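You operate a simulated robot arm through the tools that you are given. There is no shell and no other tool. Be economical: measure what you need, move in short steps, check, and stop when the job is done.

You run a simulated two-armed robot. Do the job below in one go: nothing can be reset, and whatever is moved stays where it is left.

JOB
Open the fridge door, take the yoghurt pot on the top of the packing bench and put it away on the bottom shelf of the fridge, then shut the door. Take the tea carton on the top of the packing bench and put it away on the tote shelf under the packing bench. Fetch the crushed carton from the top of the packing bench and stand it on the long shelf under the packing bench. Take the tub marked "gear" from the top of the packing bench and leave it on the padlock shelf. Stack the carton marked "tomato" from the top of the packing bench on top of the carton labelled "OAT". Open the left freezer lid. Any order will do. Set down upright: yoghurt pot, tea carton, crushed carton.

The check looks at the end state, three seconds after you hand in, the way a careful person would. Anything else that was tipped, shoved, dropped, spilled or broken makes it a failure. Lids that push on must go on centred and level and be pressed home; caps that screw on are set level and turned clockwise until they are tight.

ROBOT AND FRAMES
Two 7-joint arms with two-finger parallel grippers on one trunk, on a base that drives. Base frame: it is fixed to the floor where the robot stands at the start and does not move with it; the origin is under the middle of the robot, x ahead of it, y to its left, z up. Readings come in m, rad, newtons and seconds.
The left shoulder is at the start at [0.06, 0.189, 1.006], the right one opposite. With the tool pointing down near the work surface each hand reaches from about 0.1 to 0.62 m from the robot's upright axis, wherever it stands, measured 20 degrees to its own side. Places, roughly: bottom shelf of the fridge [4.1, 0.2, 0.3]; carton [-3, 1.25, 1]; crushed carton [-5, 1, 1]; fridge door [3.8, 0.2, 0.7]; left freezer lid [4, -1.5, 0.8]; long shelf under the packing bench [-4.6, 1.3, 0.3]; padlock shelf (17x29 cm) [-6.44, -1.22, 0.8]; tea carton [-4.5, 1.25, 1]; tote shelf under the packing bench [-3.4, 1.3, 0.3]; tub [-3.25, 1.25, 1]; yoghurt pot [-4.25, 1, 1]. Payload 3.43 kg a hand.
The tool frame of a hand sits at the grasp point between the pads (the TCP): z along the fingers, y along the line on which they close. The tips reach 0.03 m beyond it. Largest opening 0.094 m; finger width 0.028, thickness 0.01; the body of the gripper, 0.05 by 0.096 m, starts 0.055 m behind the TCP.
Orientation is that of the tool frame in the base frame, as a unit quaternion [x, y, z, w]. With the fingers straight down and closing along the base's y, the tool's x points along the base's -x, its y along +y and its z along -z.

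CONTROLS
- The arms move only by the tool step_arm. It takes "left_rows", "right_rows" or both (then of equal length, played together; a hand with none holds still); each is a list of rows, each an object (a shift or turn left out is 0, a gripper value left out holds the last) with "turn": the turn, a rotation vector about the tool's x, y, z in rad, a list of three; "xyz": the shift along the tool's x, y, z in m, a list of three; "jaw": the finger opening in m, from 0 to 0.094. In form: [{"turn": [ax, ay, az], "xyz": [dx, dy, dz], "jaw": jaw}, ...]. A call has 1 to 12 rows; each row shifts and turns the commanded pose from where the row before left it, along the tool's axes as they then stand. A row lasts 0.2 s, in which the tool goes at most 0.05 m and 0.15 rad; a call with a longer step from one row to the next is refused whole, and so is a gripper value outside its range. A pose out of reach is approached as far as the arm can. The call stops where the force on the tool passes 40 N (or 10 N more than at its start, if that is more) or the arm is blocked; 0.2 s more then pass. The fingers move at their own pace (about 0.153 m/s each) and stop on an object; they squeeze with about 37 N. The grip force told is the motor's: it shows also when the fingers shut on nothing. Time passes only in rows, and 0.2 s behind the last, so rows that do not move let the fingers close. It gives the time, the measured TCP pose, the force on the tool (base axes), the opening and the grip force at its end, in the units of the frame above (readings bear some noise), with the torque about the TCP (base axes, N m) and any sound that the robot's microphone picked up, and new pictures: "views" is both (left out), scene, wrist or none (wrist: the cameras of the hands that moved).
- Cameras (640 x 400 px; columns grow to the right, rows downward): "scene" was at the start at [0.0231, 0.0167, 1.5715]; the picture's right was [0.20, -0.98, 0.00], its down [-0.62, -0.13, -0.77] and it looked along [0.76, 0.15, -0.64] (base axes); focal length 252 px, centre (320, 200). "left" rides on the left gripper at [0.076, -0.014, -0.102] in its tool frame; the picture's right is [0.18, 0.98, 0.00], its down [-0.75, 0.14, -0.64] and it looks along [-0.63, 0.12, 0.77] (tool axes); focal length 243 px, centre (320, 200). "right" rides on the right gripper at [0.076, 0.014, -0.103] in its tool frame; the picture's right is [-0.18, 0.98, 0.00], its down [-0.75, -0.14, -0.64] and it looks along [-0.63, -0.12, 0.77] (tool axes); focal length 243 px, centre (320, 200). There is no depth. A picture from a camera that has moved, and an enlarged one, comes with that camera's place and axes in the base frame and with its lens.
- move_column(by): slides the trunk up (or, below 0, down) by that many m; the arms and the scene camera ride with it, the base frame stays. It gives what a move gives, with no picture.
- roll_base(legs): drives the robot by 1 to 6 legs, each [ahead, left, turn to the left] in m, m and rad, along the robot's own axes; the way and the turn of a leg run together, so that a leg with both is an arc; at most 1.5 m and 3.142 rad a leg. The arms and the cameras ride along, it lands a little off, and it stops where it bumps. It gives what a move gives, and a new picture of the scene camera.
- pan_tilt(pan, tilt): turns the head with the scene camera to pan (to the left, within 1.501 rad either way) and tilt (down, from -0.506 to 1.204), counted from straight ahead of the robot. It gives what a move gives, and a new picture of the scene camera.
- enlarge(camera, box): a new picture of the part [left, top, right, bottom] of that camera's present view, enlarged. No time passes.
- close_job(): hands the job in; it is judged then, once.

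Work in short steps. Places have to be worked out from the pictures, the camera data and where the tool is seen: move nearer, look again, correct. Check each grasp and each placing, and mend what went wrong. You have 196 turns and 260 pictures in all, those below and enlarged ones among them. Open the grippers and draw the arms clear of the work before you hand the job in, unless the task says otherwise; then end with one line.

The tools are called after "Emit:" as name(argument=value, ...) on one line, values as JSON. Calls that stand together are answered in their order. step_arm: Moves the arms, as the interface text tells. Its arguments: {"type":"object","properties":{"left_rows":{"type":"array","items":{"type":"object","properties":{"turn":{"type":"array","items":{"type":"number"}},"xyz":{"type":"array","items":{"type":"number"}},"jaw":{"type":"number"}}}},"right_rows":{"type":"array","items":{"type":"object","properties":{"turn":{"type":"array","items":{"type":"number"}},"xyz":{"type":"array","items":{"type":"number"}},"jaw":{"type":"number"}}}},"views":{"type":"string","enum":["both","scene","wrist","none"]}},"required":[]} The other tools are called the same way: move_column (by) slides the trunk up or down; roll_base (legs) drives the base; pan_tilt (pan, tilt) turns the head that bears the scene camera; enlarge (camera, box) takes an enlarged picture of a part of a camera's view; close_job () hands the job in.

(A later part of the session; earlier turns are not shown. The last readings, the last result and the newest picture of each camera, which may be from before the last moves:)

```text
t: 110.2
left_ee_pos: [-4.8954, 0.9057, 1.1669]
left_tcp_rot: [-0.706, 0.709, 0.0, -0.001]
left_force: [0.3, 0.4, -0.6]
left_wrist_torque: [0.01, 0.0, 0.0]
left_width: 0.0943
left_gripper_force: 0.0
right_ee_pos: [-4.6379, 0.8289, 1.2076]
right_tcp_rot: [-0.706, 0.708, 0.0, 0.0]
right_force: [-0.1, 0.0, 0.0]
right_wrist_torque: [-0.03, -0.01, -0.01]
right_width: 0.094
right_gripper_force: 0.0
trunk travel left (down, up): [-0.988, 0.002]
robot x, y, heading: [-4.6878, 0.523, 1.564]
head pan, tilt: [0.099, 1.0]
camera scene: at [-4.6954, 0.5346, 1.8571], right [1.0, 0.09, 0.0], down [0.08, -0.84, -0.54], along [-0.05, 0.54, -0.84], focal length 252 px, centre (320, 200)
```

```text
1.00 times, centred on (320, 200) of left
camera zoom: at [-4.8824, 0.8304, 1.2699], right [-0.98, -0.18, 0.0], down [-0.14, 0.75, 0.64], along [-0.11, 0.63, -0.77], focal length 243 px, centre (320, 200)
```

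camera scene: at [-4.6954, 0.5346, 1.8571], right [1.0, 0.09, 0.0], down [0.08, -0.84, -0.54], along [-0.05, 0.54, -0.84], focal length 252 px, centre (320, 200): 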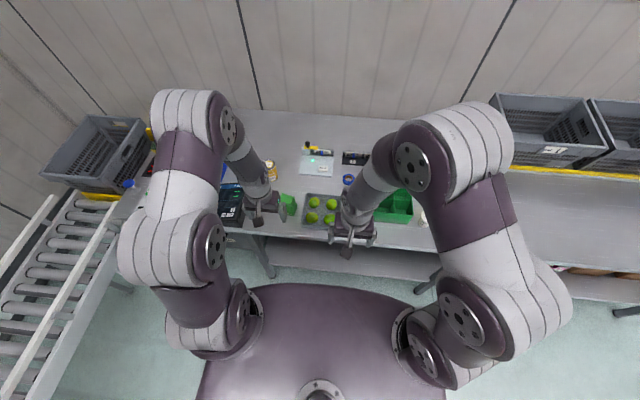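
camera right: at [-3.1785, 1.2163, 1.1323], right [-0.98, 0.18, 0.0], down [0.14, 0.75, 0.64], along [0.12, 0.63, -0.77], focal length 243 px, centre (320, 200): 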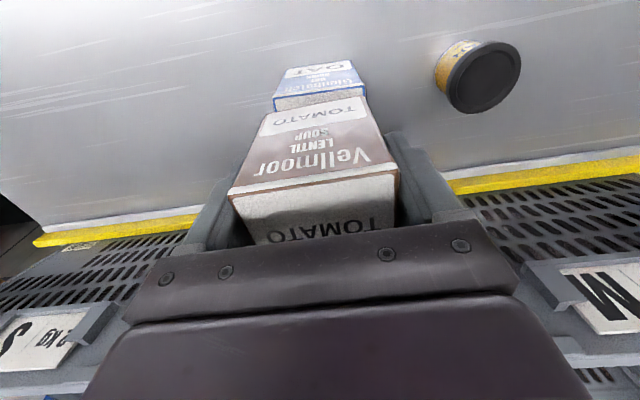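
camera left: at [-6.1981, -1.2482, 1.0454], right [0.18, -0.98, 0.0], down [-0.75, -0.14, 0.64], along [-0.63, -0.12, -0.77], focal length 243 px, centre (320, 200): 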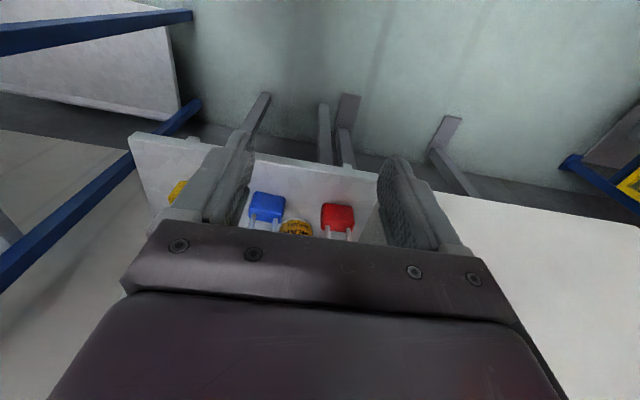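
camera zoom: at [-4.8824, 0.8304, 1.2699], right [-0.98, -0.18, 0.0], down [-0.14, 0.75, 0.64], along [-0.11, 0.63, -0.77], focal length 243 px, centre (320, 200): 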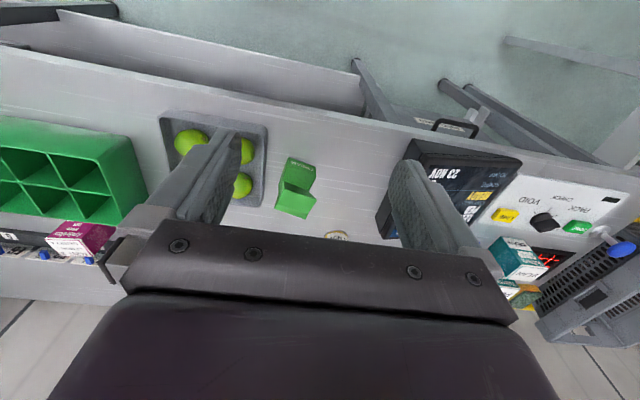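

Emit:
enlarge(camera="left", box=[230, 130, 390, 240])

Emit:
enlarge(camera="scene", box=[240, 160, 360, 240])

```text
3.64 times, centred on (310, 185) of left
camera zoom: at [-4.8824, 0.8304, 1.2699], right [-0.98, -0.18, 0.0], down [-0.14, 0.75, 0.64], along [-0.11, 0.63, -0.77], focal length 882 px, centre (356, 254)
```

zoom: 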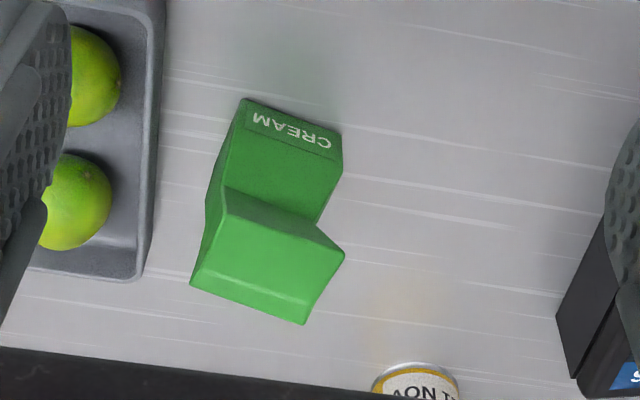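

```text
5.00 times, centred on (300, 200) of scene
camera zoom: at [-4.6954, 0.5346, 1.8571], right [1.0, 0.09, 0.0], down [0.08, -0.84, -0.54], along [-0.05, 0.54, -0.84], focal length 1262 px, centre (420, 200)
```

zoom: 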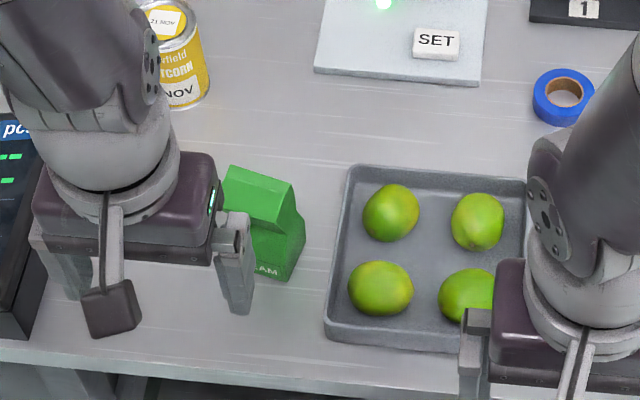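

I move the left hand aside to see the crushed carton's shape from the scene camera.

Emit:
step_arm(left_rows=[{"xyz": [0.03, 0.035, 0]}, {"xyz": [0.03, 0.035, 0]}, {"xyz": [0.03, 0.035, 0]}], views="none")

Emit:
enlarge(camera="scene", box=[255, 170, 315, 230])

Emit:
enlarge(camera="right", box=[320, 0, 640, 200])

```text
t: 111.0
left_ee_pos: [-5.0033, 0.816, 1.1678]
left_tcp_rot: [-0.704, 0.71, -0.001, 0.001]
left_force: [-0.4, 0.3, 0.4]
left_wrist_torque: [0.03, 0.0, -0.04]
left_width: 0.0942
left_gripper_force: 0.1
right_ee_pos: [-4.6395, 0.8287, 1.2099]
right_tcp_rot: [-0.705, 0.709, 0.0, 0.0]
right_force: [-0.1, 0.4, 0.3]
right_wrist_torque: [0.01, 0.01, 0.01]
right_width: 0.0939
right_gripper_force: 0.1
trunk travel left (down, up): [-0.988, 0.002]
robot x, y, heading: [-4.6877, 0.5263, 1.565]
head pan, tilt: [0.099, 1.0]
```

```text
6.67 times, centred on (285, 200) of scene
camera zoom: at [-4.6965, 0.5331, 1.8571], right [1.0, 0.09, 0.0], down [0.08, -0.84, -0.54], along [-0.05, 0.54, -0.84], focal length 1683 px, centre (553, 200)
```

zoom: 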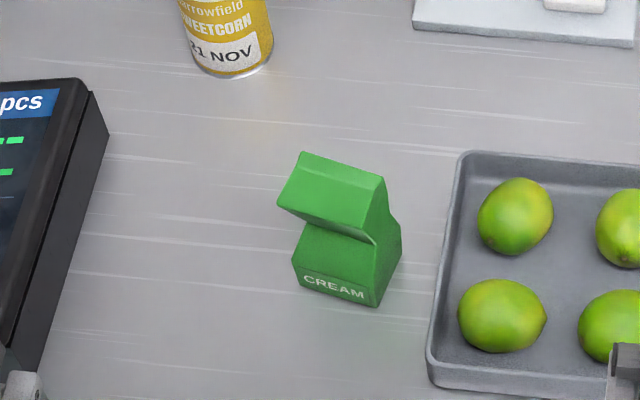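

```text
2.00 times, centred on (480, 100) of right
camera zoom: at [-4.6542, 0.7524, 1.31], right [-0.98, 0.19, 0.0], down [0.14, 0.75, 0.64], along [0.12, 0.63, -0.77], focal length 485 px, centre (0, 400)
```

zoom: 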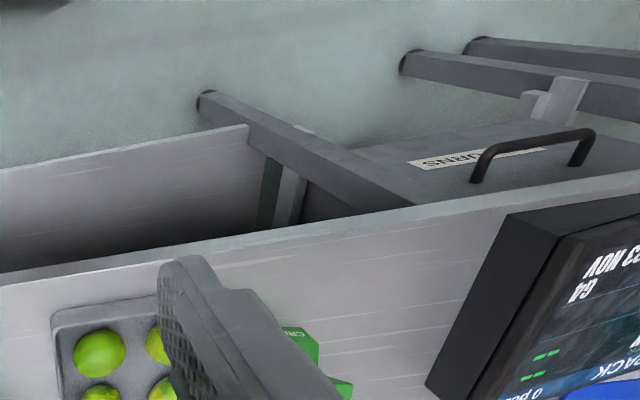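

The carton is an extruded shape (parallel x-sides), yawed about -0.25 rad, centre ≈(-4.886, 1.11). Move a bit closer, rotate the left hand +0.25 and hover over it.

Emit:
roll_base(legs=[[0.08, 0, 0]])

Emit:
step_arm(left_rows=[{"turn": [0, 0, 0.125], "jaw": 0.078}, {"turn": [0, 0, 0.125]}, {"xyz": [-0.02, -0.04, 0.01]}, {"xyz": [-0.02, -0.04, 0.01]}, {"xyz": [-0.04, -0.02, 0.01]}, {"xyz": [-0.045, 0, 0.02]}, {"xyz": [-0.04, 0, 0.02]}, {}])

```text
t: 112.0
left_ee_pos: [-5.0026, 0.8881, 1.1698]
left_tcp_rot: [-0.706, 0.708, 0.003, 0.001]
left_force: [-0.6, -1.3, -0.9]
left_wrist_torque: [0.0, -0.02, 0.01]
left_width: 0.0939
left_gripper_force: 0.0
right_ee_pos: [-4.6381, 0.9019, 1.2112]
right_tcp_rot: [-0.707, 0.707, 0.001, 0.002]
right_force: [-0.9, -1.0, 0.2]
right_wrist_torque: [0.03, -0.01, 0.03]
right_width: 0.0942
right_gripper_force: 0.0
trunk travel left (down, up): [-0.988, 0.002]
robot x, y, heading: [-4.6874, 0.6009, 1.568]
head pan, tilt: [0.099, 1.0]
camera scene: at [-4.6946, 0.601, 1.8572], right [1.0, 0.1, 0.0], down [0.08, -0.83, -0.55], along [-0.05, 0.54, -0.84], focal length 252 px, centre (320, 200)
```

scene: 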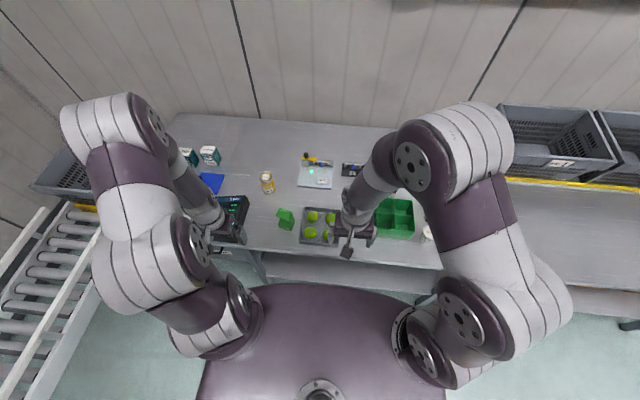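

```text
t: 113.8
left_ee_pos: [-4.8643, 1.0276, 1.1002]
left_tcp_rot: [-0.612, 0.791, 0.0, 0.0]
left_force: [0.2, -0.2, -0.6]
left_wrist_torque: [0.05, 0.02, 0.0]
left_width: 0.078
left_gripper_force: 0.2
right_ee_pos: [-4.6388, 0.9048, 1.2091]
right_tcp_rot: [-0.707, 0.708, 0.0, 0.0]
right_force: [-0.6, -0.1, 0.1]
right_wrist_torque: [0.02, -0.02, -0.02]
right_width: 0.0942
right_gripper_force: 0.1
trunk travel left (down, up): [-0.988, 0.002]
robot x, y, heading: [-4.6834, 0.6046, 1.566]
head pan, tilt: [0.099, 1.0]
camera scene: at [-4.6948, 0.6085, 1.8571], right [1.0, 0.1, 0.0], down [0.08, -0.84, -0.54], along [-0.05, 0.54, -0.84], focal length 252 px, centre (320, 200)
camera left: at [-4.8684, 0.9498, 1.2025], right [-1.0, 0.07, 0.0], down [0.05, 0.76, 0.64], along [0.04, 0.64, -0.77], focal length 243 px, centre (320, 200)
```

scene: 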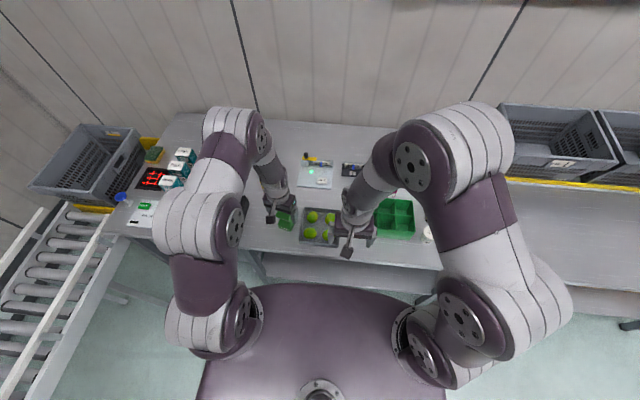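
left: 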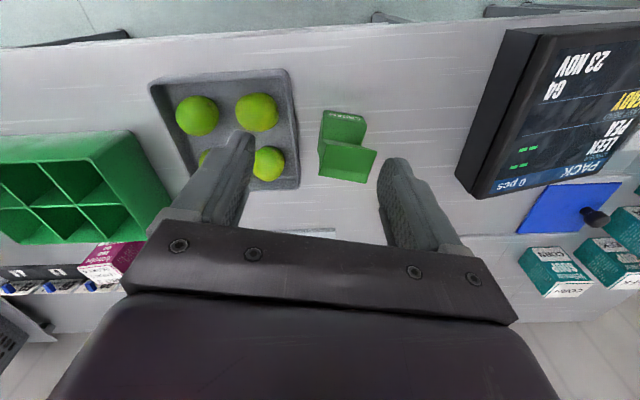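

Emit:
enlarge(camera="left", box=[280, 90, 420, 200])

Emit:
step_arm(left_rows=[{"xyz": [-0.035, 0.021, 0.02]}, {"xyz": [-0.035, 0.021, 0.02]}, {"xyz": [-0.004, 0, 0.02]}, {}], views="wrist")

Emit:
enlarge(camera="scene", box=[245, 180, 325, 250])

```text
3.64 times, centred on (350, 145) of left
camera zoom: at [-4.8684, 0.9498, 1.2025], right [-1.0, 0.07, 0.0], down [0.05, 0.76, 0.64], along [0.04, 0.64, -0.77], focal length 882 px, centre (211, 400)
```

zoom: 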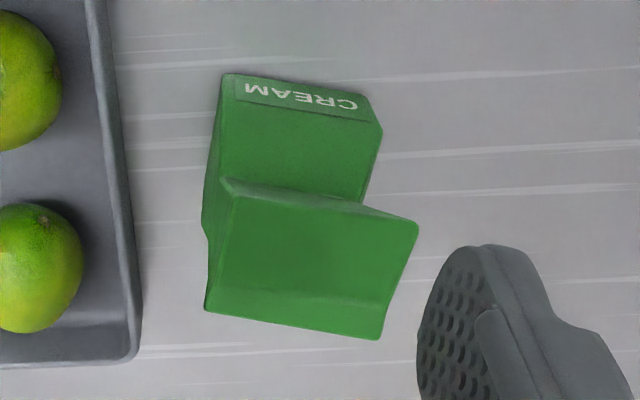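

```text
t: 114.8
left_ee_pos: [-4.8851, 1.1116, 1.0363]
left_tcp_rot: [-0.612, 0.791, 0.0, 0.0]
left_force: [0.1, 0.2, 0.5]
left_wrist_torque: [0.01, -0.02, 0.03]
left_width: 0.0778
left_gripper_force: 0.0
right_ee_pos: [-4.6384, 0.9061, 1.2094]
right_tcp_rot: [-0.706, 0.708, 0.0, 0.0]
right_force: [-0.5, 0.5, -0.8]
right_wrist_torque: [0.01, 0.0, -0.01]
right_width: 0.0941
right_gripper_force: 0.0
trunk travel left (down, up): [-0.988, 0.002]
robot x, y, heading: [-4.6872, 0.6036, 1.57]
head pan, tilt: [0.099, 1.0]
camera left: at [-4.8906, 1.0352, 1.1395], right [-1.0, 0.07, 0.0], down [0.05, 0.77, 0.64], along [0.04, 0.64, -0.77], focal length 243 px, centre (320, 200)
```

left: 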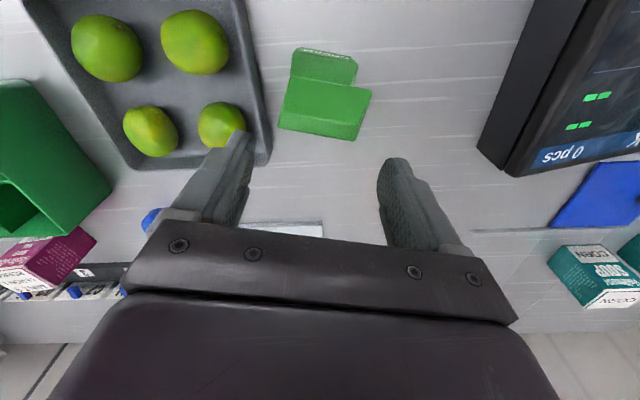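

```text
5.71 times, centred on (285, 215) of scene
camera zoom: at [-4.6944, 0.6112, 1.8571], right [1.0, 0.1, 0.0], down [0.08, -0.84, -0.54], along [-0.05, 0.54, -0.84], focal length 1443 px, centre (520, 114)
```

zoom: 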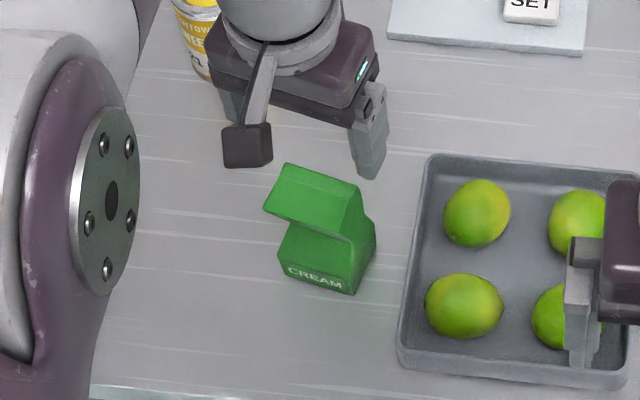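

Aligned (top centre ≈(-4.89,1.104)). Descend to z≈0.915 and grip.

Emit:
step_arm(left_rows=[{"xyz": [0.002, 0.003, 0.04]}, {"xyz": [0, 0, 0.04]}, {"xyz": [0, 0, 0.03]}, {"xyz": [0, 0, 0.012]}, {}, {"jaw": 0}, {"jaw": 0}, {"jaw": 0}], views="wrist")

Emit:
enlarge(camera="scene", box=[245, 180, 325, 250])

```text
t: 116.1
left_ee_pos: [-4.8875, 1.1103, 0.9215]
left_tcp_rot: [-0.612, 0.791, 0.004, 0.002]
left_force: [2.3, -7.2, 22.8]
left_wrist_torque: [-0.18, 0.17, 0.06]
left_width: 0.0662
left_gripper_force: 37.7
right_ee_pos: [-4.6365, 0.9037, 1.2109]
right_tcp_rot: [-0.707, 0.707, 0.001, 0.0]
right_force: [-0.7, -0.6, -0.4]
right_wrist_torque: [-0.02, 0.02, 0.03]
right_width: 0.0939
right_gripper_force: 0.1
trunk travel left (down, up): [-0.988, 0.002]
robot x, y, heading: [-4.6877, 0.5996, 1.566]
head pan, tilt: [0.099, 1.0]
stopped in row 6 (left hand): the force on the tool passed its limit (the readings are from after the stop); the commanded pose is now the measured one
camera left: at [-4.8931, 1.0331, 1.0233], right [-1.0, 0.07, 0.0], down [0.05, 0.76, 0.65], along [0.04, 0.65, -0.76], focal length 243 px, centre (320, 200)
```

left: 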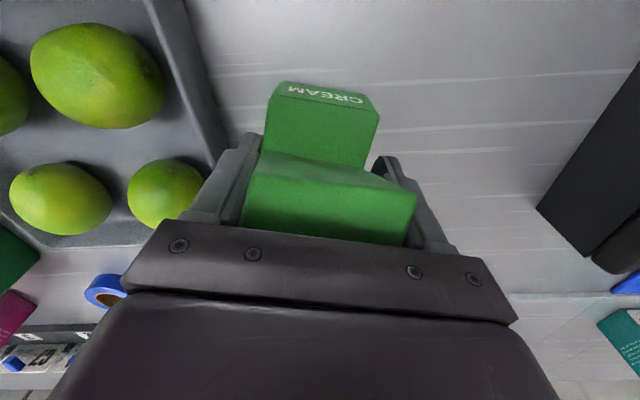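

```text
5.71 times, centred on (285, 215) of scene
camera zoom: at [-4.6918, 0.6064, 1.8572], right [1.0, 0.1, 0.0], down [0.08, -0.84, -0.54], along [-0.05, 0.54, -0.84], focal length 1443 px, centre (520, 114)
```

zoom: 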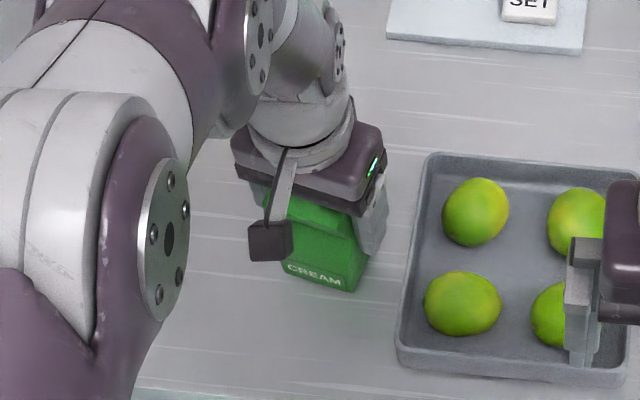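

The palm touched the carton top. Lift 6 mm and finish closing.

Emit:
step_arm(left_rows=[{"xyz": [0, 0, -0.008], "jaw": 0.07}, {"jaw": 0}, {"jaw": 0}, {"jaw": 0}], views="none")

Emit:
enlarge(camera="scene", box=[245, 180, 325, 250])

```text
t: 117.1
left_ee_pos: [-4.8897, 1.113, 0.925]
left_tcp_rot: [-0.612, 0.791, 0.001, 0.001]
left_force: [-0.4, 0.6, -0.1]
left_wrist_torque: [-0.02, -0.04, -0.01]
left_width: 0.0661
left_gripper_force: 37.5
right_ee_pos: [-4.6382, 0.9082, 1.208]
right_tcp_rot: [-0.706, 0.708, 0.0, 0.0]
right_force: [-0.2, 0.6, -0.2]
right_wrist_torque: [0.02, -0.01, 0.0]
right_width: 0.0941
right_gripper_force: 0.0
trunk travel left (down, up): [-0.988, 0.002]
robot x, y, heading: [-4.6882, 0.5984, 1.573]
head pan, tilt: [0.099, 1.0]
```

```text
5.71 times, centred on (285, 215) of scene
camera zoom: at [-4.6952, 0.6122, 1.8571], right [1.0, 0.1, 0.0], down [0.08, -0.84, -0.54], along [-0.05, 0.54, -0.84], focal length 1443 px, centre (520, 114)
```

zoom: 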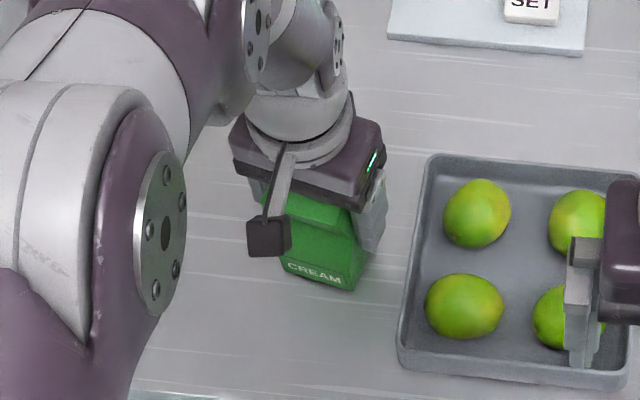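

Gripped; bottom is 0.065 below TCP. Lift, retract, and back the robot away so I can look at the long shelf.

Emit:
step_arm(left_rows=[{"xyz": [0, 0, -0.04]}, {"xyz": [0, 0, -0.04]}, {"xyz": [0, 0, -0.03]}, {"xyz": [0.045, 0, 0]}, {"xyz": [0.045, 0, 0]}, {"xyz": [0.045, 0, 0]}], views="wrist")

Emit:
roll_base(legs=[[-0.5, 0.1, 0]])

Emit:
move_column(by=-0.5)

Emit:
pan_tilt(pan=0.0, tilt=0.7)

```text
t: 118.5
left_ee_pos: [-4.9242, 0.9816, 1.0356]
left_tcp_rot: [-0.613, 0.79, 0.002, 0.001]
left_force: [0.3, 0.9, -0.7]
left_wrist_torque: [0.04, -0.02, 0.0]
left_width: 0.066
left_gripper_force: 37.3
right_ee_pos: [-4.6387, 0.9055, 1.2097]
right_tcp_rot: [-0.706, 0.708, -0.001, 0.0]
right_force: [0.2, -0.1, -0.3]
right_wrist_torque: [0.03, 0.03, -0.01]
right_width: 0.094
right_gripper_force: 0.0
trunk travel left (down, up): [-0.988, 0.002]
robot x, y, heading: [-4.6866, 0.5999, 1.568]
head pan, tilt: [0.099, 1.0]
camera left: at [-4.9282, 0.9031, 1.1388], right [-1.0, 0.07, 0.0], down [0.05, 0.76, 0.65], along [0.04, 0.64, -0.76], focal length 243 px, centre (320, 200)
```

left: 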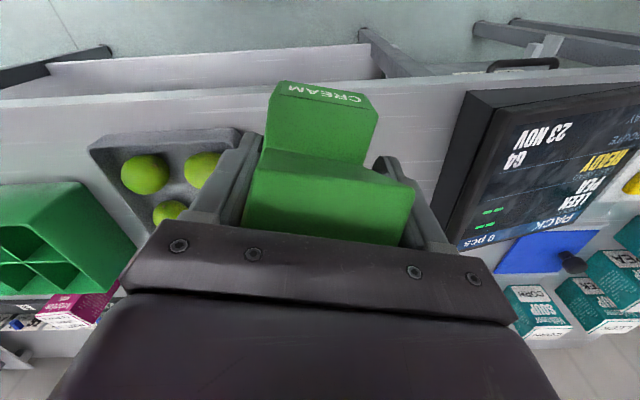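

```text
t: 121.5
left_ee_pos: [-5.0265, 0.4877, 1.0355]
left_tcp_rot: [-0.613, 0.79, 0.001, 0.001]
left_force: [0.6, -0.4, 0.1]
left_wrist_torque: [-0.01, 0.01, -0.02]
left_width: 0.0657
left_gripper_force: 37.3
right_ee_pos: [-4.7416, 0.4132, 1.2086]
right_tcp_rot: [-0.707, 0.707, -0.002, -0.001]
right_force: [0.3, -0.3, -0.3]
right_wrist_torque: [-0.02, 0.0, -0.03]
right_width: 0.0938
right_gripper_force: 0.0
trunk travel left (down, up): [-0.988, 0.002]
robot x, y, heading: [-4.7937, 0.1094, 1.569]
head pan, tilt: [0.099, 1.0]
camera scene: at [-4.7976, 0.1187, 1.8571], right [1.0, 0.1, 0.0], down [0.08, -0.84, -0.54], along [-0.05, 0.54, -0.84], focal length 252 px, centre (320, 200)
```

scene: 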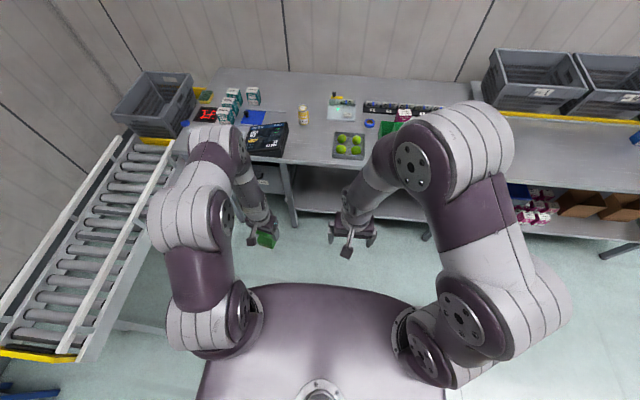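

```text
refused: -0.5 is not a number from -0.4 to 0.4
```

```text
t: 122.3
left_ee_pos: [-5.0263, 0.4869, 1.0358]
left_tcp_rot: [-0.612, 0.791, 0.001, 0.002]
left_force: [-0.1, 0.8, -1.4]
left_wrist_torque: [0.0, 0.0, -0.02]
left_width: 0.0655
left_gripper_force: 36.1
right_ee_pos: [-4.7419, 0.4111, 1.21]
right_tcp_rot: [-0.706, 0.708, 0.001, -0.001]
right_force: [-0.2, -0.5, -0.3]
right_wrist_torque: [0.03, 0.01, -0.03]
right_width: 0.0941
right_gripper_force: 0.1
trunk travel left (down, up): [-0.988, 0.002]
robot x, y, heading: [-4.788, 0.1086, 1.57]
head pan, tilt: [0.0, 0.7]
camera scene: at [-4.7913, 0.1313, 1.8804], right [1.0, 0.0, 0.0], down [0.0, -0.64, -0.76], along [0.0, 0.76, -0.64], focal length 252 px, centre (320, 200)
```

scene: 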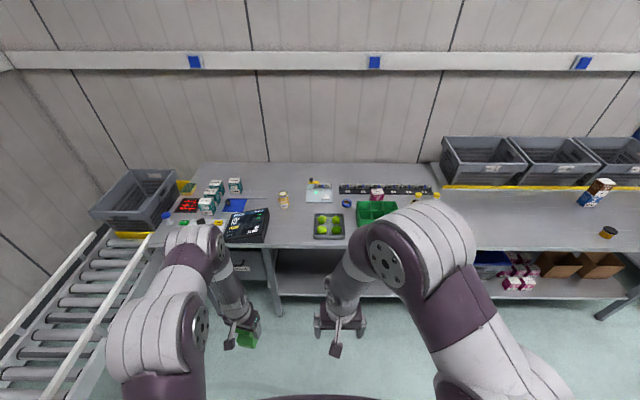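

Lower the trunk 0.4 to look at the shelf from a lower view.

Emit:
move_column(by=-0.4)

Emit:
pan_tilt(pan=0.0, tilt=0.6)

```text
t: 126.1
left_ee_pos: [-5.0265, 0.4867, 0.6351]
left_tcp_rot: [-0.613, 0.79, 0.001, 0.002]
left_force: [-0.6, -0.1, 0.5]
left_wrist_torque: [-0.01, 0.01, 0.01]
left_width: 0.0657
left_gripper_force: 36.9
right_ee_pos: [-4.7418, 0.4111, 0.8081]
right_tcp_rot: [-0.706, 0.708, 0.001, 0.0]
right_force: [0.2, 0.3, 0.4]
right_wrist_torque: [-0.05, -0.01, 0.03]
right_width: 0.0941
right_gripper_force: 0.1
trunk travel left (down, up): [-0.588, 0.402]
robot x, y, heading: [-4.7902, 0.1109, 1.568]
head pan, tilt: [0.0, 0.7]
```

```text
t: 126.8
left_ee_pos: [-5.0257, 0.4869, 0.6354]
left_tcp_rot: [-0.612, 0.791, 0.001, 0.001]
left_force: [-0.7, 0.6, -1.3]
left_wrist_torque: [-0.02, 0.02, 0.01]
left_width: 0.0655
left_gripper_force: 36.8
right_ee_pos: [-4.7413, 0.4112, 0.8095]
right_tcp_rot: [-0.707, 0.708, 0.0, 0.0]
right_force: [-0.5, 0.9, -0.1]
right_wrist_torque: [-0.04, 0.0, 0.0]
right_width: 0.0941
right_gripper_force: 0.1
trunk travel left (down, up): [-0.588, 0.402]
robot x, y, heading: [-4.79, 0.1091, 1.567]
head pan, tilt: [0.0, 0.6]
camera scene: at [-4.791, 0.1357, 1.4891], right [1.0, 0.0, 0.0], down [0.0, -0.57, -0.82], along [0.0, 0.82, -0.57], focal length 252 px, centre (320, 200)
```

scene: 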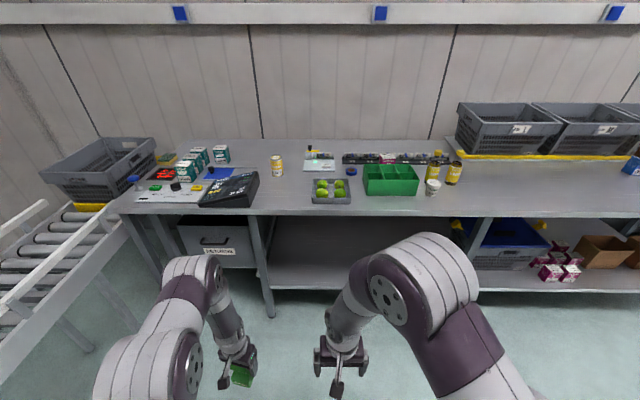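

Emit:
enlarge(camera="scene", box=[240, 200, 400, 300])

Emit:
enlarge(camera="right", box=[0, 0, 640, 400])

```text
4.00 times, centred on (320, 250) of scene
camera zoom: at [-4.791, 0.1357, 1.4891], right [1.0, 0.0, 0.0], down [0.0, -0.57, -0.82], along [0.0, 0.82, -0.57], focal length 1010 px, centre (320, 0)
```

zoom: 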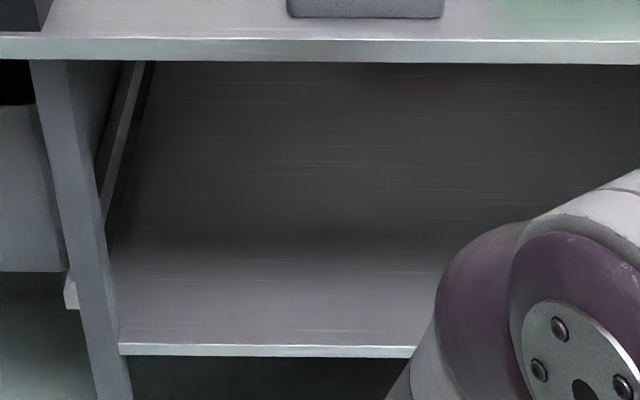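

```text
1.00 times, centred on (320, 200) of right
camera zoom: at [-4.7567, 0.3358, 0.9099], right [-0.98, 0.19, 0.0], down [0.14, 0.75, 0.64], along [0.12, 0.63, -0.77], focal length 243 px, centre (320, 200)
```

zoom: 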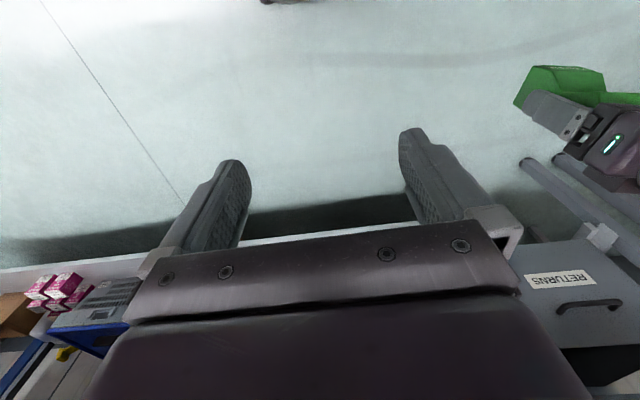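

I raise the left hand 0.15 with the arm, then lower the trunk 0.4 more, to triangulate the shelf edge.

Emit:
step_arm(left_rows=[{"xyz": [0, 0, -0.04]}, {"xyz": [0, 0, -0.04]}, {"xyz": [0, 0, -0.04]}, {"xyz": [0, 0, -0.03]}], views="none")

Emit:
move_column(by=-0.4)

Emit:
enlarge(camera="scene", box=[160, 100, 480, 300])

```text
t: 127.8
left_ee_pos: [-5.0255, 0.4864, 0.7875]
left_tcp_rot: [-0.613, 0.79, 0.001, 0.001]
left_force: [-0.4, -0.3, -0.3]
left_wrist_torque: [0.01, -0.02, -0.01]
left_width: 0.0654
left_gripper_force: 37.1
right_ee_pos: [-4.7423, 0.4117, 0.8096]
right_tcp_rot: [-0.706, 0.708, 0.0, 0.0]
right_force: [-0.1, -0.5, 0.1]
right_wrist_torque: [-0.02, 0.02, 0.01]
right_width: 0.0939
right_gripper_force: 0.1
trunk travel left (down, up): [-0.588, 0.402]
robot x, y, heading: [-4.7905, 0.1081, 1.57]
head pan, tilt: [0.0, 0.6]
```

```text
t: 131.6
left_ee_pos: [-5.0251, 0.4882, 0.3873]
left_tcp_rot: [-0.613, 0.79, 0.001, 0.001]
left_force: [0.5, -0.1, 0.1]
left_wrist_torque: [0.0, 0.02, -0.01]
left_width: 0.0655
left_gripper_force: 36.7
right_ee_pos: [-4.7426, 0.4111, 0.41]
right_tcp_rot: [-0.706, 0.708, 0.0, 0.0]
right_force: [-0.2, 0.8, -0.6]
right_wrist_torque: [0.02, 0.03, -0.02]
right_width: 0.0938
right_gripper_force: 0.0
trunk travel left (down, up): [-0.188, 0.802]
robot x, y, heading: [-4.7886, 0.1074, 1.565]
head pan, tilt: [0.0, 0.6]
```

```text
2.00 times, centred on (320, 200) of scene
camera zoom: at [-4.791, 0.1356, 1.0891], right [1.0, 0.0, 0.0], down [0.0, -0.56, -0.83], along [0.0, 0.83, -0.56], focal length 505 px, centre (320, 200)
```

zoom: 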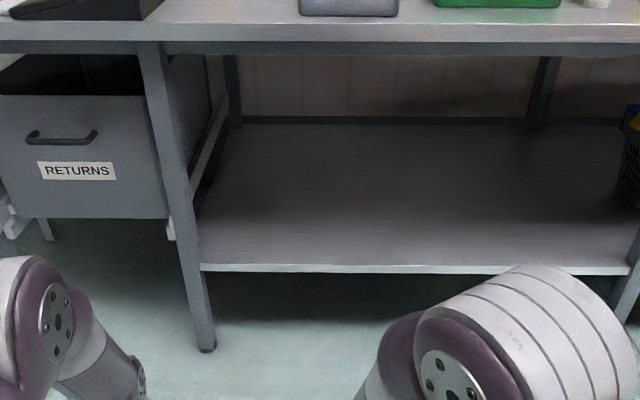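

Shelf edge at about y=1.03, z=0.29; bench underside ≈0.80. I shift the robot right 0.15 and forward ~0.45 with the carton bottom at z≈0.32.

Emit:
roll_base(legs=[[0, -0.16, 0], [0.42, 0, 0]])

Emit:
enlarge(camera="left", box=[0, 0, 640, 400])

```text
t: 135.2
left_ee_pos: [-4.8639, 0.9157, 0.3867]
left_tcp_rot: [-0.612, 0.791, 0.001, 0.001]
left_force: [0.2, 0.8, -1.0]
left_wrist_torque: [0.0, 0.0, -0.02]
left_width: 0.0658
left_gripper_force: 37.0
right_ee_pos: [-4.5799, 0.8394, 0.4096]
right_tcp_rot: [-0.705, 0.709, 0.0, -0.001]
right_force: [-1.3, -0.2, -0.7]
right_wrist_torque: [0.0, -0.02, -0.02]
right_width: 0.0939
right_gripper_force: 0.0
trunk travel left (down, up): [-0.188, 0.802]
robot x, y, heading: [-4.6302, 0.5319, 1.562]
head pan, tilt: [0.0, 0.6]
camera scene: at [-4.6301, 0.5624, 1.0891], right [1.0, -0.01, 0.0], down [0.0, -0.56, -0.83], along [0.0, 0.83, -0.56], focal length 252 px, centre (320, 200)
```

scene: 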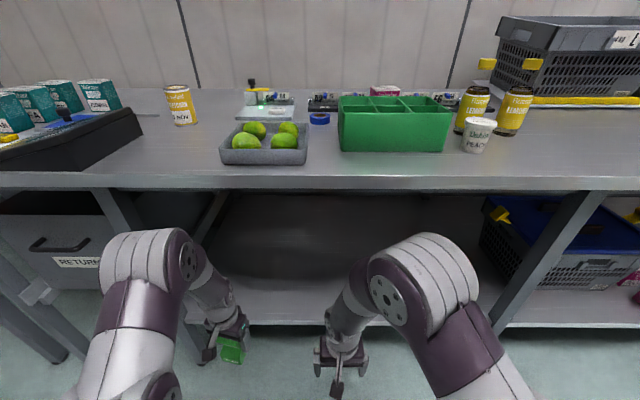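

```text
1.00 times, centred on (320, 200) of left
camera zoom: at [-4.869, 0.8379, 0.4894], right [-1.0, 0.07, 0.0], down [0.05, 0.76, 0.65], along [0.05, 0.64, -0.76], focal length 243 px, centre (320, 200)
```

zoom: 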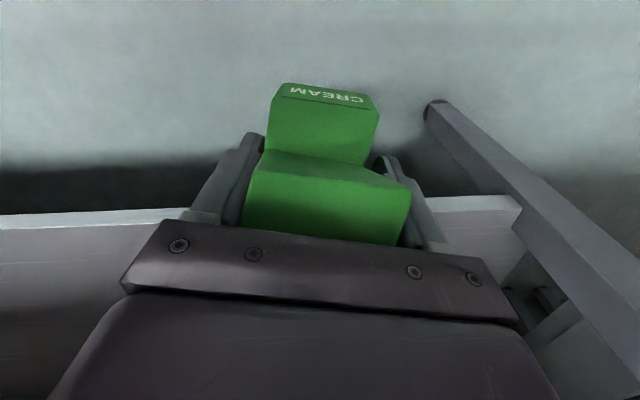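

Elbow looks too high to go under the bench lip, so I drop the trunk to its bottom and raise the hand with the arm instead.

Emit:
roll_base(legs=[[-0.06, 0, 0.01]])

Emit:
move_column(by=-0.18)

Emit:
step_arm(left_rows=[{"xyz": [0, 0, -0.045]}, {"xyz": [0, 0, -0.045]}, {"xyz": [0, 0, -0.045]}, {"xyz": [0, 0, -0.045]}, {"xyz": [0, 0, -0.03]}], views="scene")

```text
t: 136.2
left_ee_pos: [-4.8668, 0.8523, 0.3859]
left_tcp_rot: [-0.615, 0.789, 0.001, 0.001]
left_force: [0.7, -0.1, 0.0]
left_wrist_torque: [0.01, 0.01, 0.03]
left_width: 0.0655
left_gripper_force: 37.7
right_ee_pos: [-4.5837, 0.7784, 0.4088]
right_tcp_rot: [0.709, -0.705, 0.0, 0.0]
right_force: [0.0, 0.6, 0.8]
right_wrist_torque: [0.01, 0.03, 0.01]
right_width: 0.094
right_gripper_force: 0.0
trunk travel left (down, up): [-0.188, 0.802]
robot x, y, heading: [-4.6308, 0.4724, 1.57]
head pan, tilt: [0.0, 0.6]
camera scene: at [-4.6305, 0.5024, 1.0891], right [1.0, 0.0, 0.0], down [0.0, -0.57, -0.83], along [0.0, 0.82, -0.57], focal length 252 px, centre (320, 200)
```

scene: 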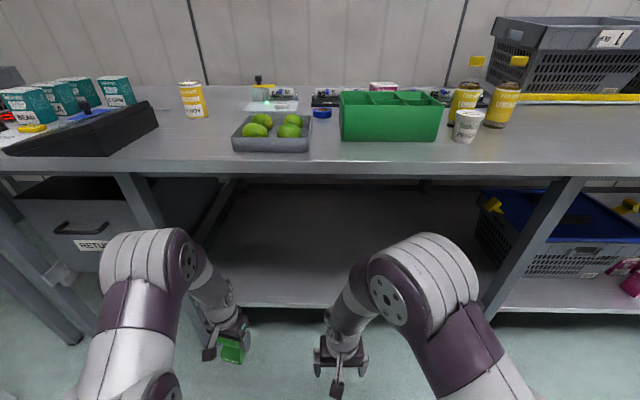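

```text
t: 138.2
left_ee_pos: [-4.8667, 0.8532, 0.2078]
left_tcp_rot: [-0.615, 0.788, 0.002, 0.002]
left_force: [-0.1, -0.7, 0.1]
left_wrist_torque: [0.0, 0.01, 0.03]
left_width: 0.0656
left_gripper_force: 36.9
right_ee_pos: [-4.5835, 0.7793, 0.2285]
right_tcp_rot: [0.709, -0.706, 0.0, 0.0]
right_force: [-0.1, -0.4, 0.3]
right_wrist_torque: [0.01, -0.01, -0.01]
right_width: 0.0941
right_gripper_force: 0.1
trunk travel left (down, up): [-0.008, 0.982]
robot x, y, heading: [-4.6325, 0.4727, 1.57]
head pan, tilt: [0.0, 0.6]
```

```text
t: 139.4
left_ee_pos: [-4.8662, 0.8505, 0.4132]
left_tcp_rot: [-0.615, 0.789, 0.001, 0.001]
left_force: [-0.4, 0.0, -0.9]
left_wrist_torque: [-0.02, 0.0, -0.02]
left_width: 0.0652
left_gripper_force: 36.6
left hand out of reach, approached as far as the arm can: row 5
right_ee_pos: [-4.5828, 0.7774, 0.2291]
right_tcp_rot: [0.709, -0.705, 0.0, 0.0]
right_force: [-0.8, -0.4, 0.3]
right_wrist_torque: [0.0, 0.03, -0.02]
right_width: 0.0939
right_gripper_force: 0.0
trunk travel left (down, up): [-0.008, 0.982]
robot x, y, heading: [-4.6309, 0.4738, 1.575]
head pan, tilt: [0.0, 0.6]
camera scene: at [-4.6305, 0.5023, 0.9091], right [1.0, 0.0, 0.0], down [0.0, -0.56, -0.83], along [0.0, 0.83, -0.56], focal length 252 px, centre (320, 200)
```

scene: 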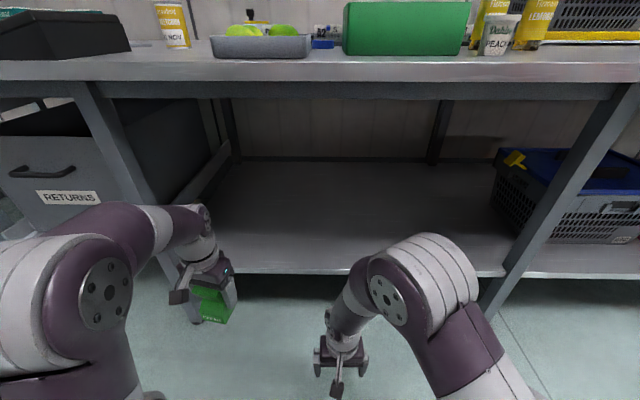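

Elbow is now low but splayed toward the leg; I shift right 0.15, set a middle trunk height, and re-check.

Emit:
roll_base(legs=[[0, -0.15, 0]])

Emit:
move_column(by=0.07)

Emit:
step_arm(left_rows=[{"xyz": [0, 0, 0.045]}, {"xyz": [0, 0, 0.045]}, {"xyz": [0, 0, 0.015]}, {}], views="scene")

```text
t: 140.8
left_ee_pos: [-4.7151, 0.8521, 0.4135]
left_tcp_rot: [-0.614, 0.789, 0.001, 0.001]
left_force: [-0.9, 0.2, 0.0]
left_wrist_torque: [0.01, -0.02, -0.01]
left_width: 0.0651
left_gripper_force: 36.7
right_ee_pos: [-4.4323, 0.7786, 0.2295]
right_tcp_rot: [0.708, -0.706, 0.0, 0.0]
right_force: [-0.2, -1.4, 0.5]
right_wrist_torque: [0.0, -0.02, 0.03]
right_width: 0.0942
right_gripper_force: 0.0
trunk travel left (down, up): [-0.008, 0.982]
robot x, y, heading: [-4.4779, 0.478, 1.575]
head pan, tilt: [0.0, 0.6]
camera scene: at [-4.48, 0.5027, 0.9091], right [1.0, 0.0, 0.0], down [0.0, -0.56, -0.83], along [0.0, 0.83, -0.56], focal length 252 px, centre (320, 200)
```

scene: 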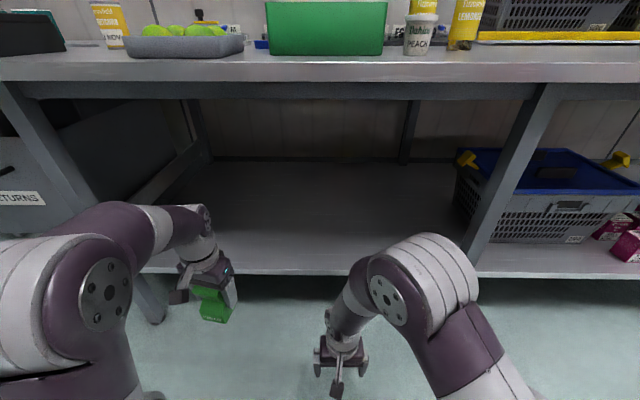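

```text
t: 141.9
left_ee_pos: [-4.7148, 0.8516, 0.4845]
left_tcp_rot: [-0.615, 0.789, 0.001, 0.002]
left_force: [-0.5, 0.2, 0.0]
left_wrist_torque: [0.01, 0.04, 0.02]
left_width: 0.0653
left_gripper_force: 37.1
right_ee_pos: [-4.4318, 0.7791, 0.2997]
right_tcp_rot: [0.708, -0.707, 0.0, 0.0]
right_force: [0.3, -0.3, 0.0]
right_wrist_torque: [0.0, 0.04, 0.01]
right_width: 0.0938
right_gripper_force: 0.0
trunk travel left (down, up): [-0.078, 0.912]
robot x, y, heading: [-4.4807, 0.4729, 1.567]
head pan, tilt: [0.0, 0.6]
```

```text
t: 142.9
left_ee_pos: [-4.7159, 0.8524, 0.3792]
left_tcp_rot: [-0.614, 0.789, 0.002, 0.002]
left_force: [-0.1, 0.5, -0.9]
left_wrist_torque: [-0.02, 0.0, -0.03]
left_width: 0.0655
left_gripper_force: 37.3
right_ee_pos: [-4.4307, 0.7788, 0.2991]
right_tcp_rot: [0.708, -0.706, 0.0, 0.0]
right_force: [0.0, -0.5, -0.3]
right_wrist_torque: [0.01, 0.02, -0.02]
right_width: 0.0938
right_gripper_force: 0.1
trunk travel left (down, up): [-0.078, 0.912]
robot x, y, heading: [-4.4781, 0.4756, 1.572]
head pan, tilt: [0.0, 0.6]
camera scene: at [-4.48, 0.5027, 0.9791], right [1.0, 0.0, 0.0], down [0.0, -0.57, -0.82], along [0.0, 0.82, -0.57], focal length 252 px, centre (320, 200)
```

scene: 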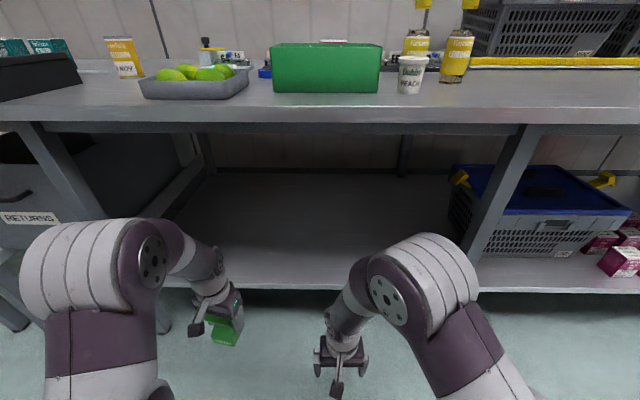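

Elbow top is now ~0.72, below the bench underside. Drive forward 0.1, then extend the hand over the shelf.

Emit:
roll_base(legs=[[0.1, 0, 0]])

Emit:
step_arm(left_rows=[{"xyz": [-0.038, 0.01, 0]}, {"xyz": [-0.038, 0.01, 0]}, {"xyz": [-0.038, 0.01, 0]}, {"xyz": [-0.038, 0.01, 0]}, {}])

```text
t: 144.0
left_ee_pos: [-4.7167, 0.952, 0.3805]
left_tcp_rot: [-0.616, 0.788, 0.001, 0.003]
left_force: [1.0, -0.1, -0.3]
left_wrist_torque: [-0.01, 0.02, 0.02]
left_width: 0.0653
left_gripper_force: 37.2
right_ee_pos: [-4.4327, 0.8792, 0.3009]
right_tcp_rot: [0.709, -0.705, 0.001, 0.0]
right_force: [-0.3, -0.4, 0.4]
right_wrist_torque: [0.0, 0.01, 0.0]
right_width: 0.0938
right_gripper_force: 0.0
trunk travel left (down, up): [-0.078, 0.912]
robot x, y, heading: [-4.4823, 0.575, 1.574]
head pan, tilt: [0.0, 0.6]
camera scene: at [-4.4803, 0.6019, 0.9791], right [1.0, 0.0, 0.0], down [0.0, -0.56, -0.83], along [0.0, 0.83, -0.56], focal length 252 px, centre (320, 200)
```

scene: 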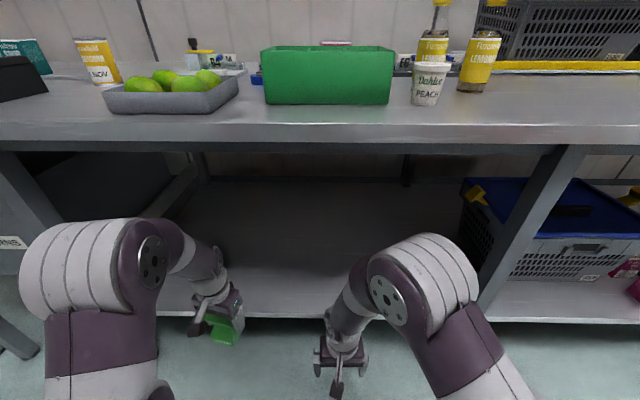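

```text
t: 145.2
left_ee_pos: [-4.7173, 1.1065, 0.3823]
left_tcp_rot: [-0.614, 0.789, 0.001, 0.001]
left_force: [0.3, 0.0, -0.4]
left_wrist_torque: [-0.06, -0.01, 0.0]
left_width: 0.0651
left_gripper_force: 37.3
right_ee_pos: [-4.4336, 0.8785, 0.2991]
right_tcp_rot: [0.709, -0.705, 0.0, 0.001]
right_force: [-0.7, 0.4, -0.1]
right_wrist_torque: [-0.01, 0.0, -0.04]
right_width: 0.0939
right_gripper_force: 0.0
trunk travel left (down, up): [-0.078, 0.912]
robot x, y, heading: [-4.4809, 0.5747, 1.577]
head pan, tilt: [0.0, 0.6]
camera scene: at [-4.4803, 0.6021, 0.9791], right [1.0, 0.0, 0.0], down [0.0, -0.57, -0.82], along [0.0, 0.82, -0.57], focal length 252 px, centre (320, 200)
camera left: at [-4.7211, 1.0287, 0.4851], right [-1.0, 0.06, 0.0], down [0.05, 0.76, 0.65], along [0.04, 0.64, -0.76], focal length 243 px, centre (320, 200)
```

scene: 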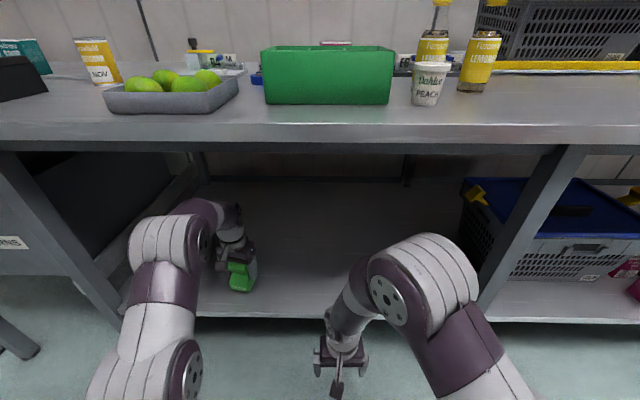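
left: 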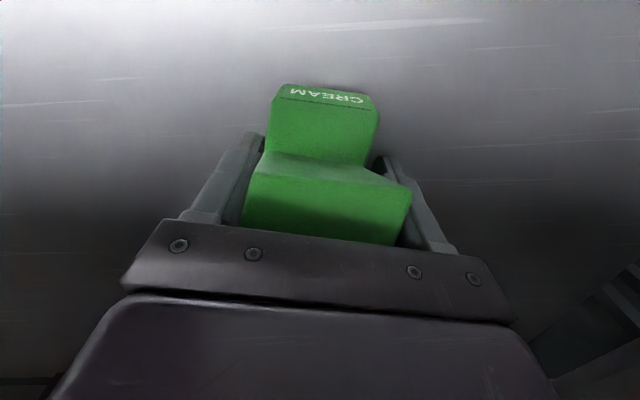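

Well over the shelf. Lower in small steps until contact.

Emit:
step_arm(left_rows=[{"xyz": [0, 0, 0.01]}, {"xyz": [0, 0, 0.005]}, {"xyz": [0, 0, 0.003]}, {}], views="none")

```text
t: 146.2
left_ee_pos: [-4.7176, 1.1083, 0.365]
left_tcp_rot: [-0.615, 0.789, 0.004, 0.003]
left_force: [-2.1, -2.1, 16.1]
left_wrist_torque: [-0.1, -0.39, -0.08]
left_width: 0.0655
left_gripper_force: 37.2
right_ee_pos: [-4.4334, 0.8785, 0.3004]
right_tcp_rot: [0.709, -0.705, -0.001, -0.001]
right_force: [0.1, 0.5, -0.7]
right_wrist_torque: [0.01, 0.01, -0.03]
right_width: 0.0945
right_gripper_force: 0.1
trunk travel left (down, up): [-0.078, 0.912]
robot x, y, heading: [-4.4802, 0.576, 1.572]
head pan, tilt: [0.0, 0.6]
```

Contact (16 N) at TCP 0.365. Release, lift slightly, and slide out along the tool's x (parallel to the carton's sides).

Emit:
step_arm(left_rows=[{"xyz": [0, 0, -0.002]}, {"jaw": 0.09}, {"jaw": 0.09}, {"xyz": [0, 0, -0.03]}, {"xyz": [0.04, 0, 0]}, {"xyz": [0.045, 0, 0]}, {"xyz": [0.045, 0, 0]}, {"xyz": [0.045, 0, 0]}], views="scene")

Emit:
enlarge(camera="scene", box=[160, 180, 320, 320])

```text
t: 148.0
left_ee_pos: [-4.7613, 0.9378, 0.3951]
left_tcp_rot: [-0.615, 0.789, 0.001, 0.002]
left_force: [-0.2, 0.5, -0.5]
left_wrist_torque: [0.0, 0.02, 0.02]
left_width: 0.0904
left_gripper_force: 0.1
right_ee_pos: [-4.4325, 0.8784, 0.2979]
right_tcp_rot: [0.708, -0.706, 0.0, -0.001]
right_force: [-0.3, 0.7, 0.5]
right_wrist_torque: [0.01, 0.0, 0.0]
right_width: 0.0938
right_gripper_force: 0.0
trunk travel left (down, up): [-0.078, 0.912]
robot x, y, heading: [-4.4772, 0.5756, 1.573]
head pan, tilt: [0.0, 0.6]
camera scene: at [-4.4802, 0.6022, 0.9791], right [1.0, 0.0, 0.0], down [0.0, -0.57, -0.82], along [0.0, 0.82, -0.57], focal length 252 px, centre (320, 200)
```

scene: 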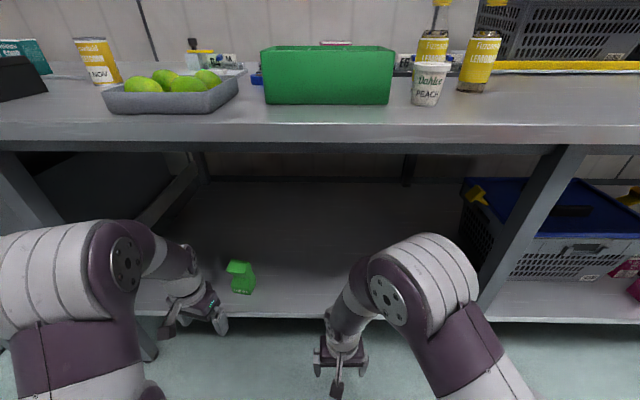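

```text
2.86 times, centred on (240, 250) of scene
camera zoom: at [-4.4802, 0.6022, 0.9791], right [1.0, 0.0, 0.0], down [0.0, -0.57, -0.82], along [0.0, 0.82, -0.57], focal length 721 px, centre (549, 57)
```

zoom: 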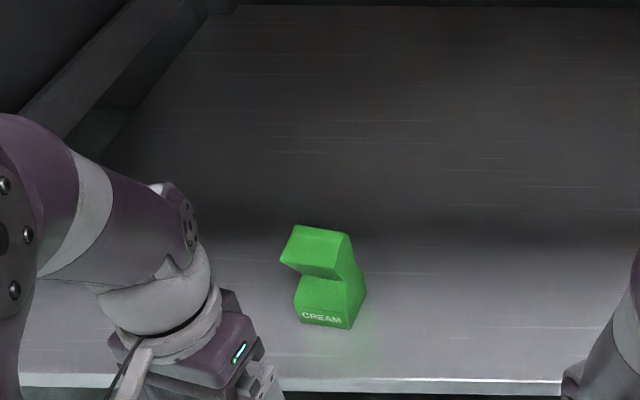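

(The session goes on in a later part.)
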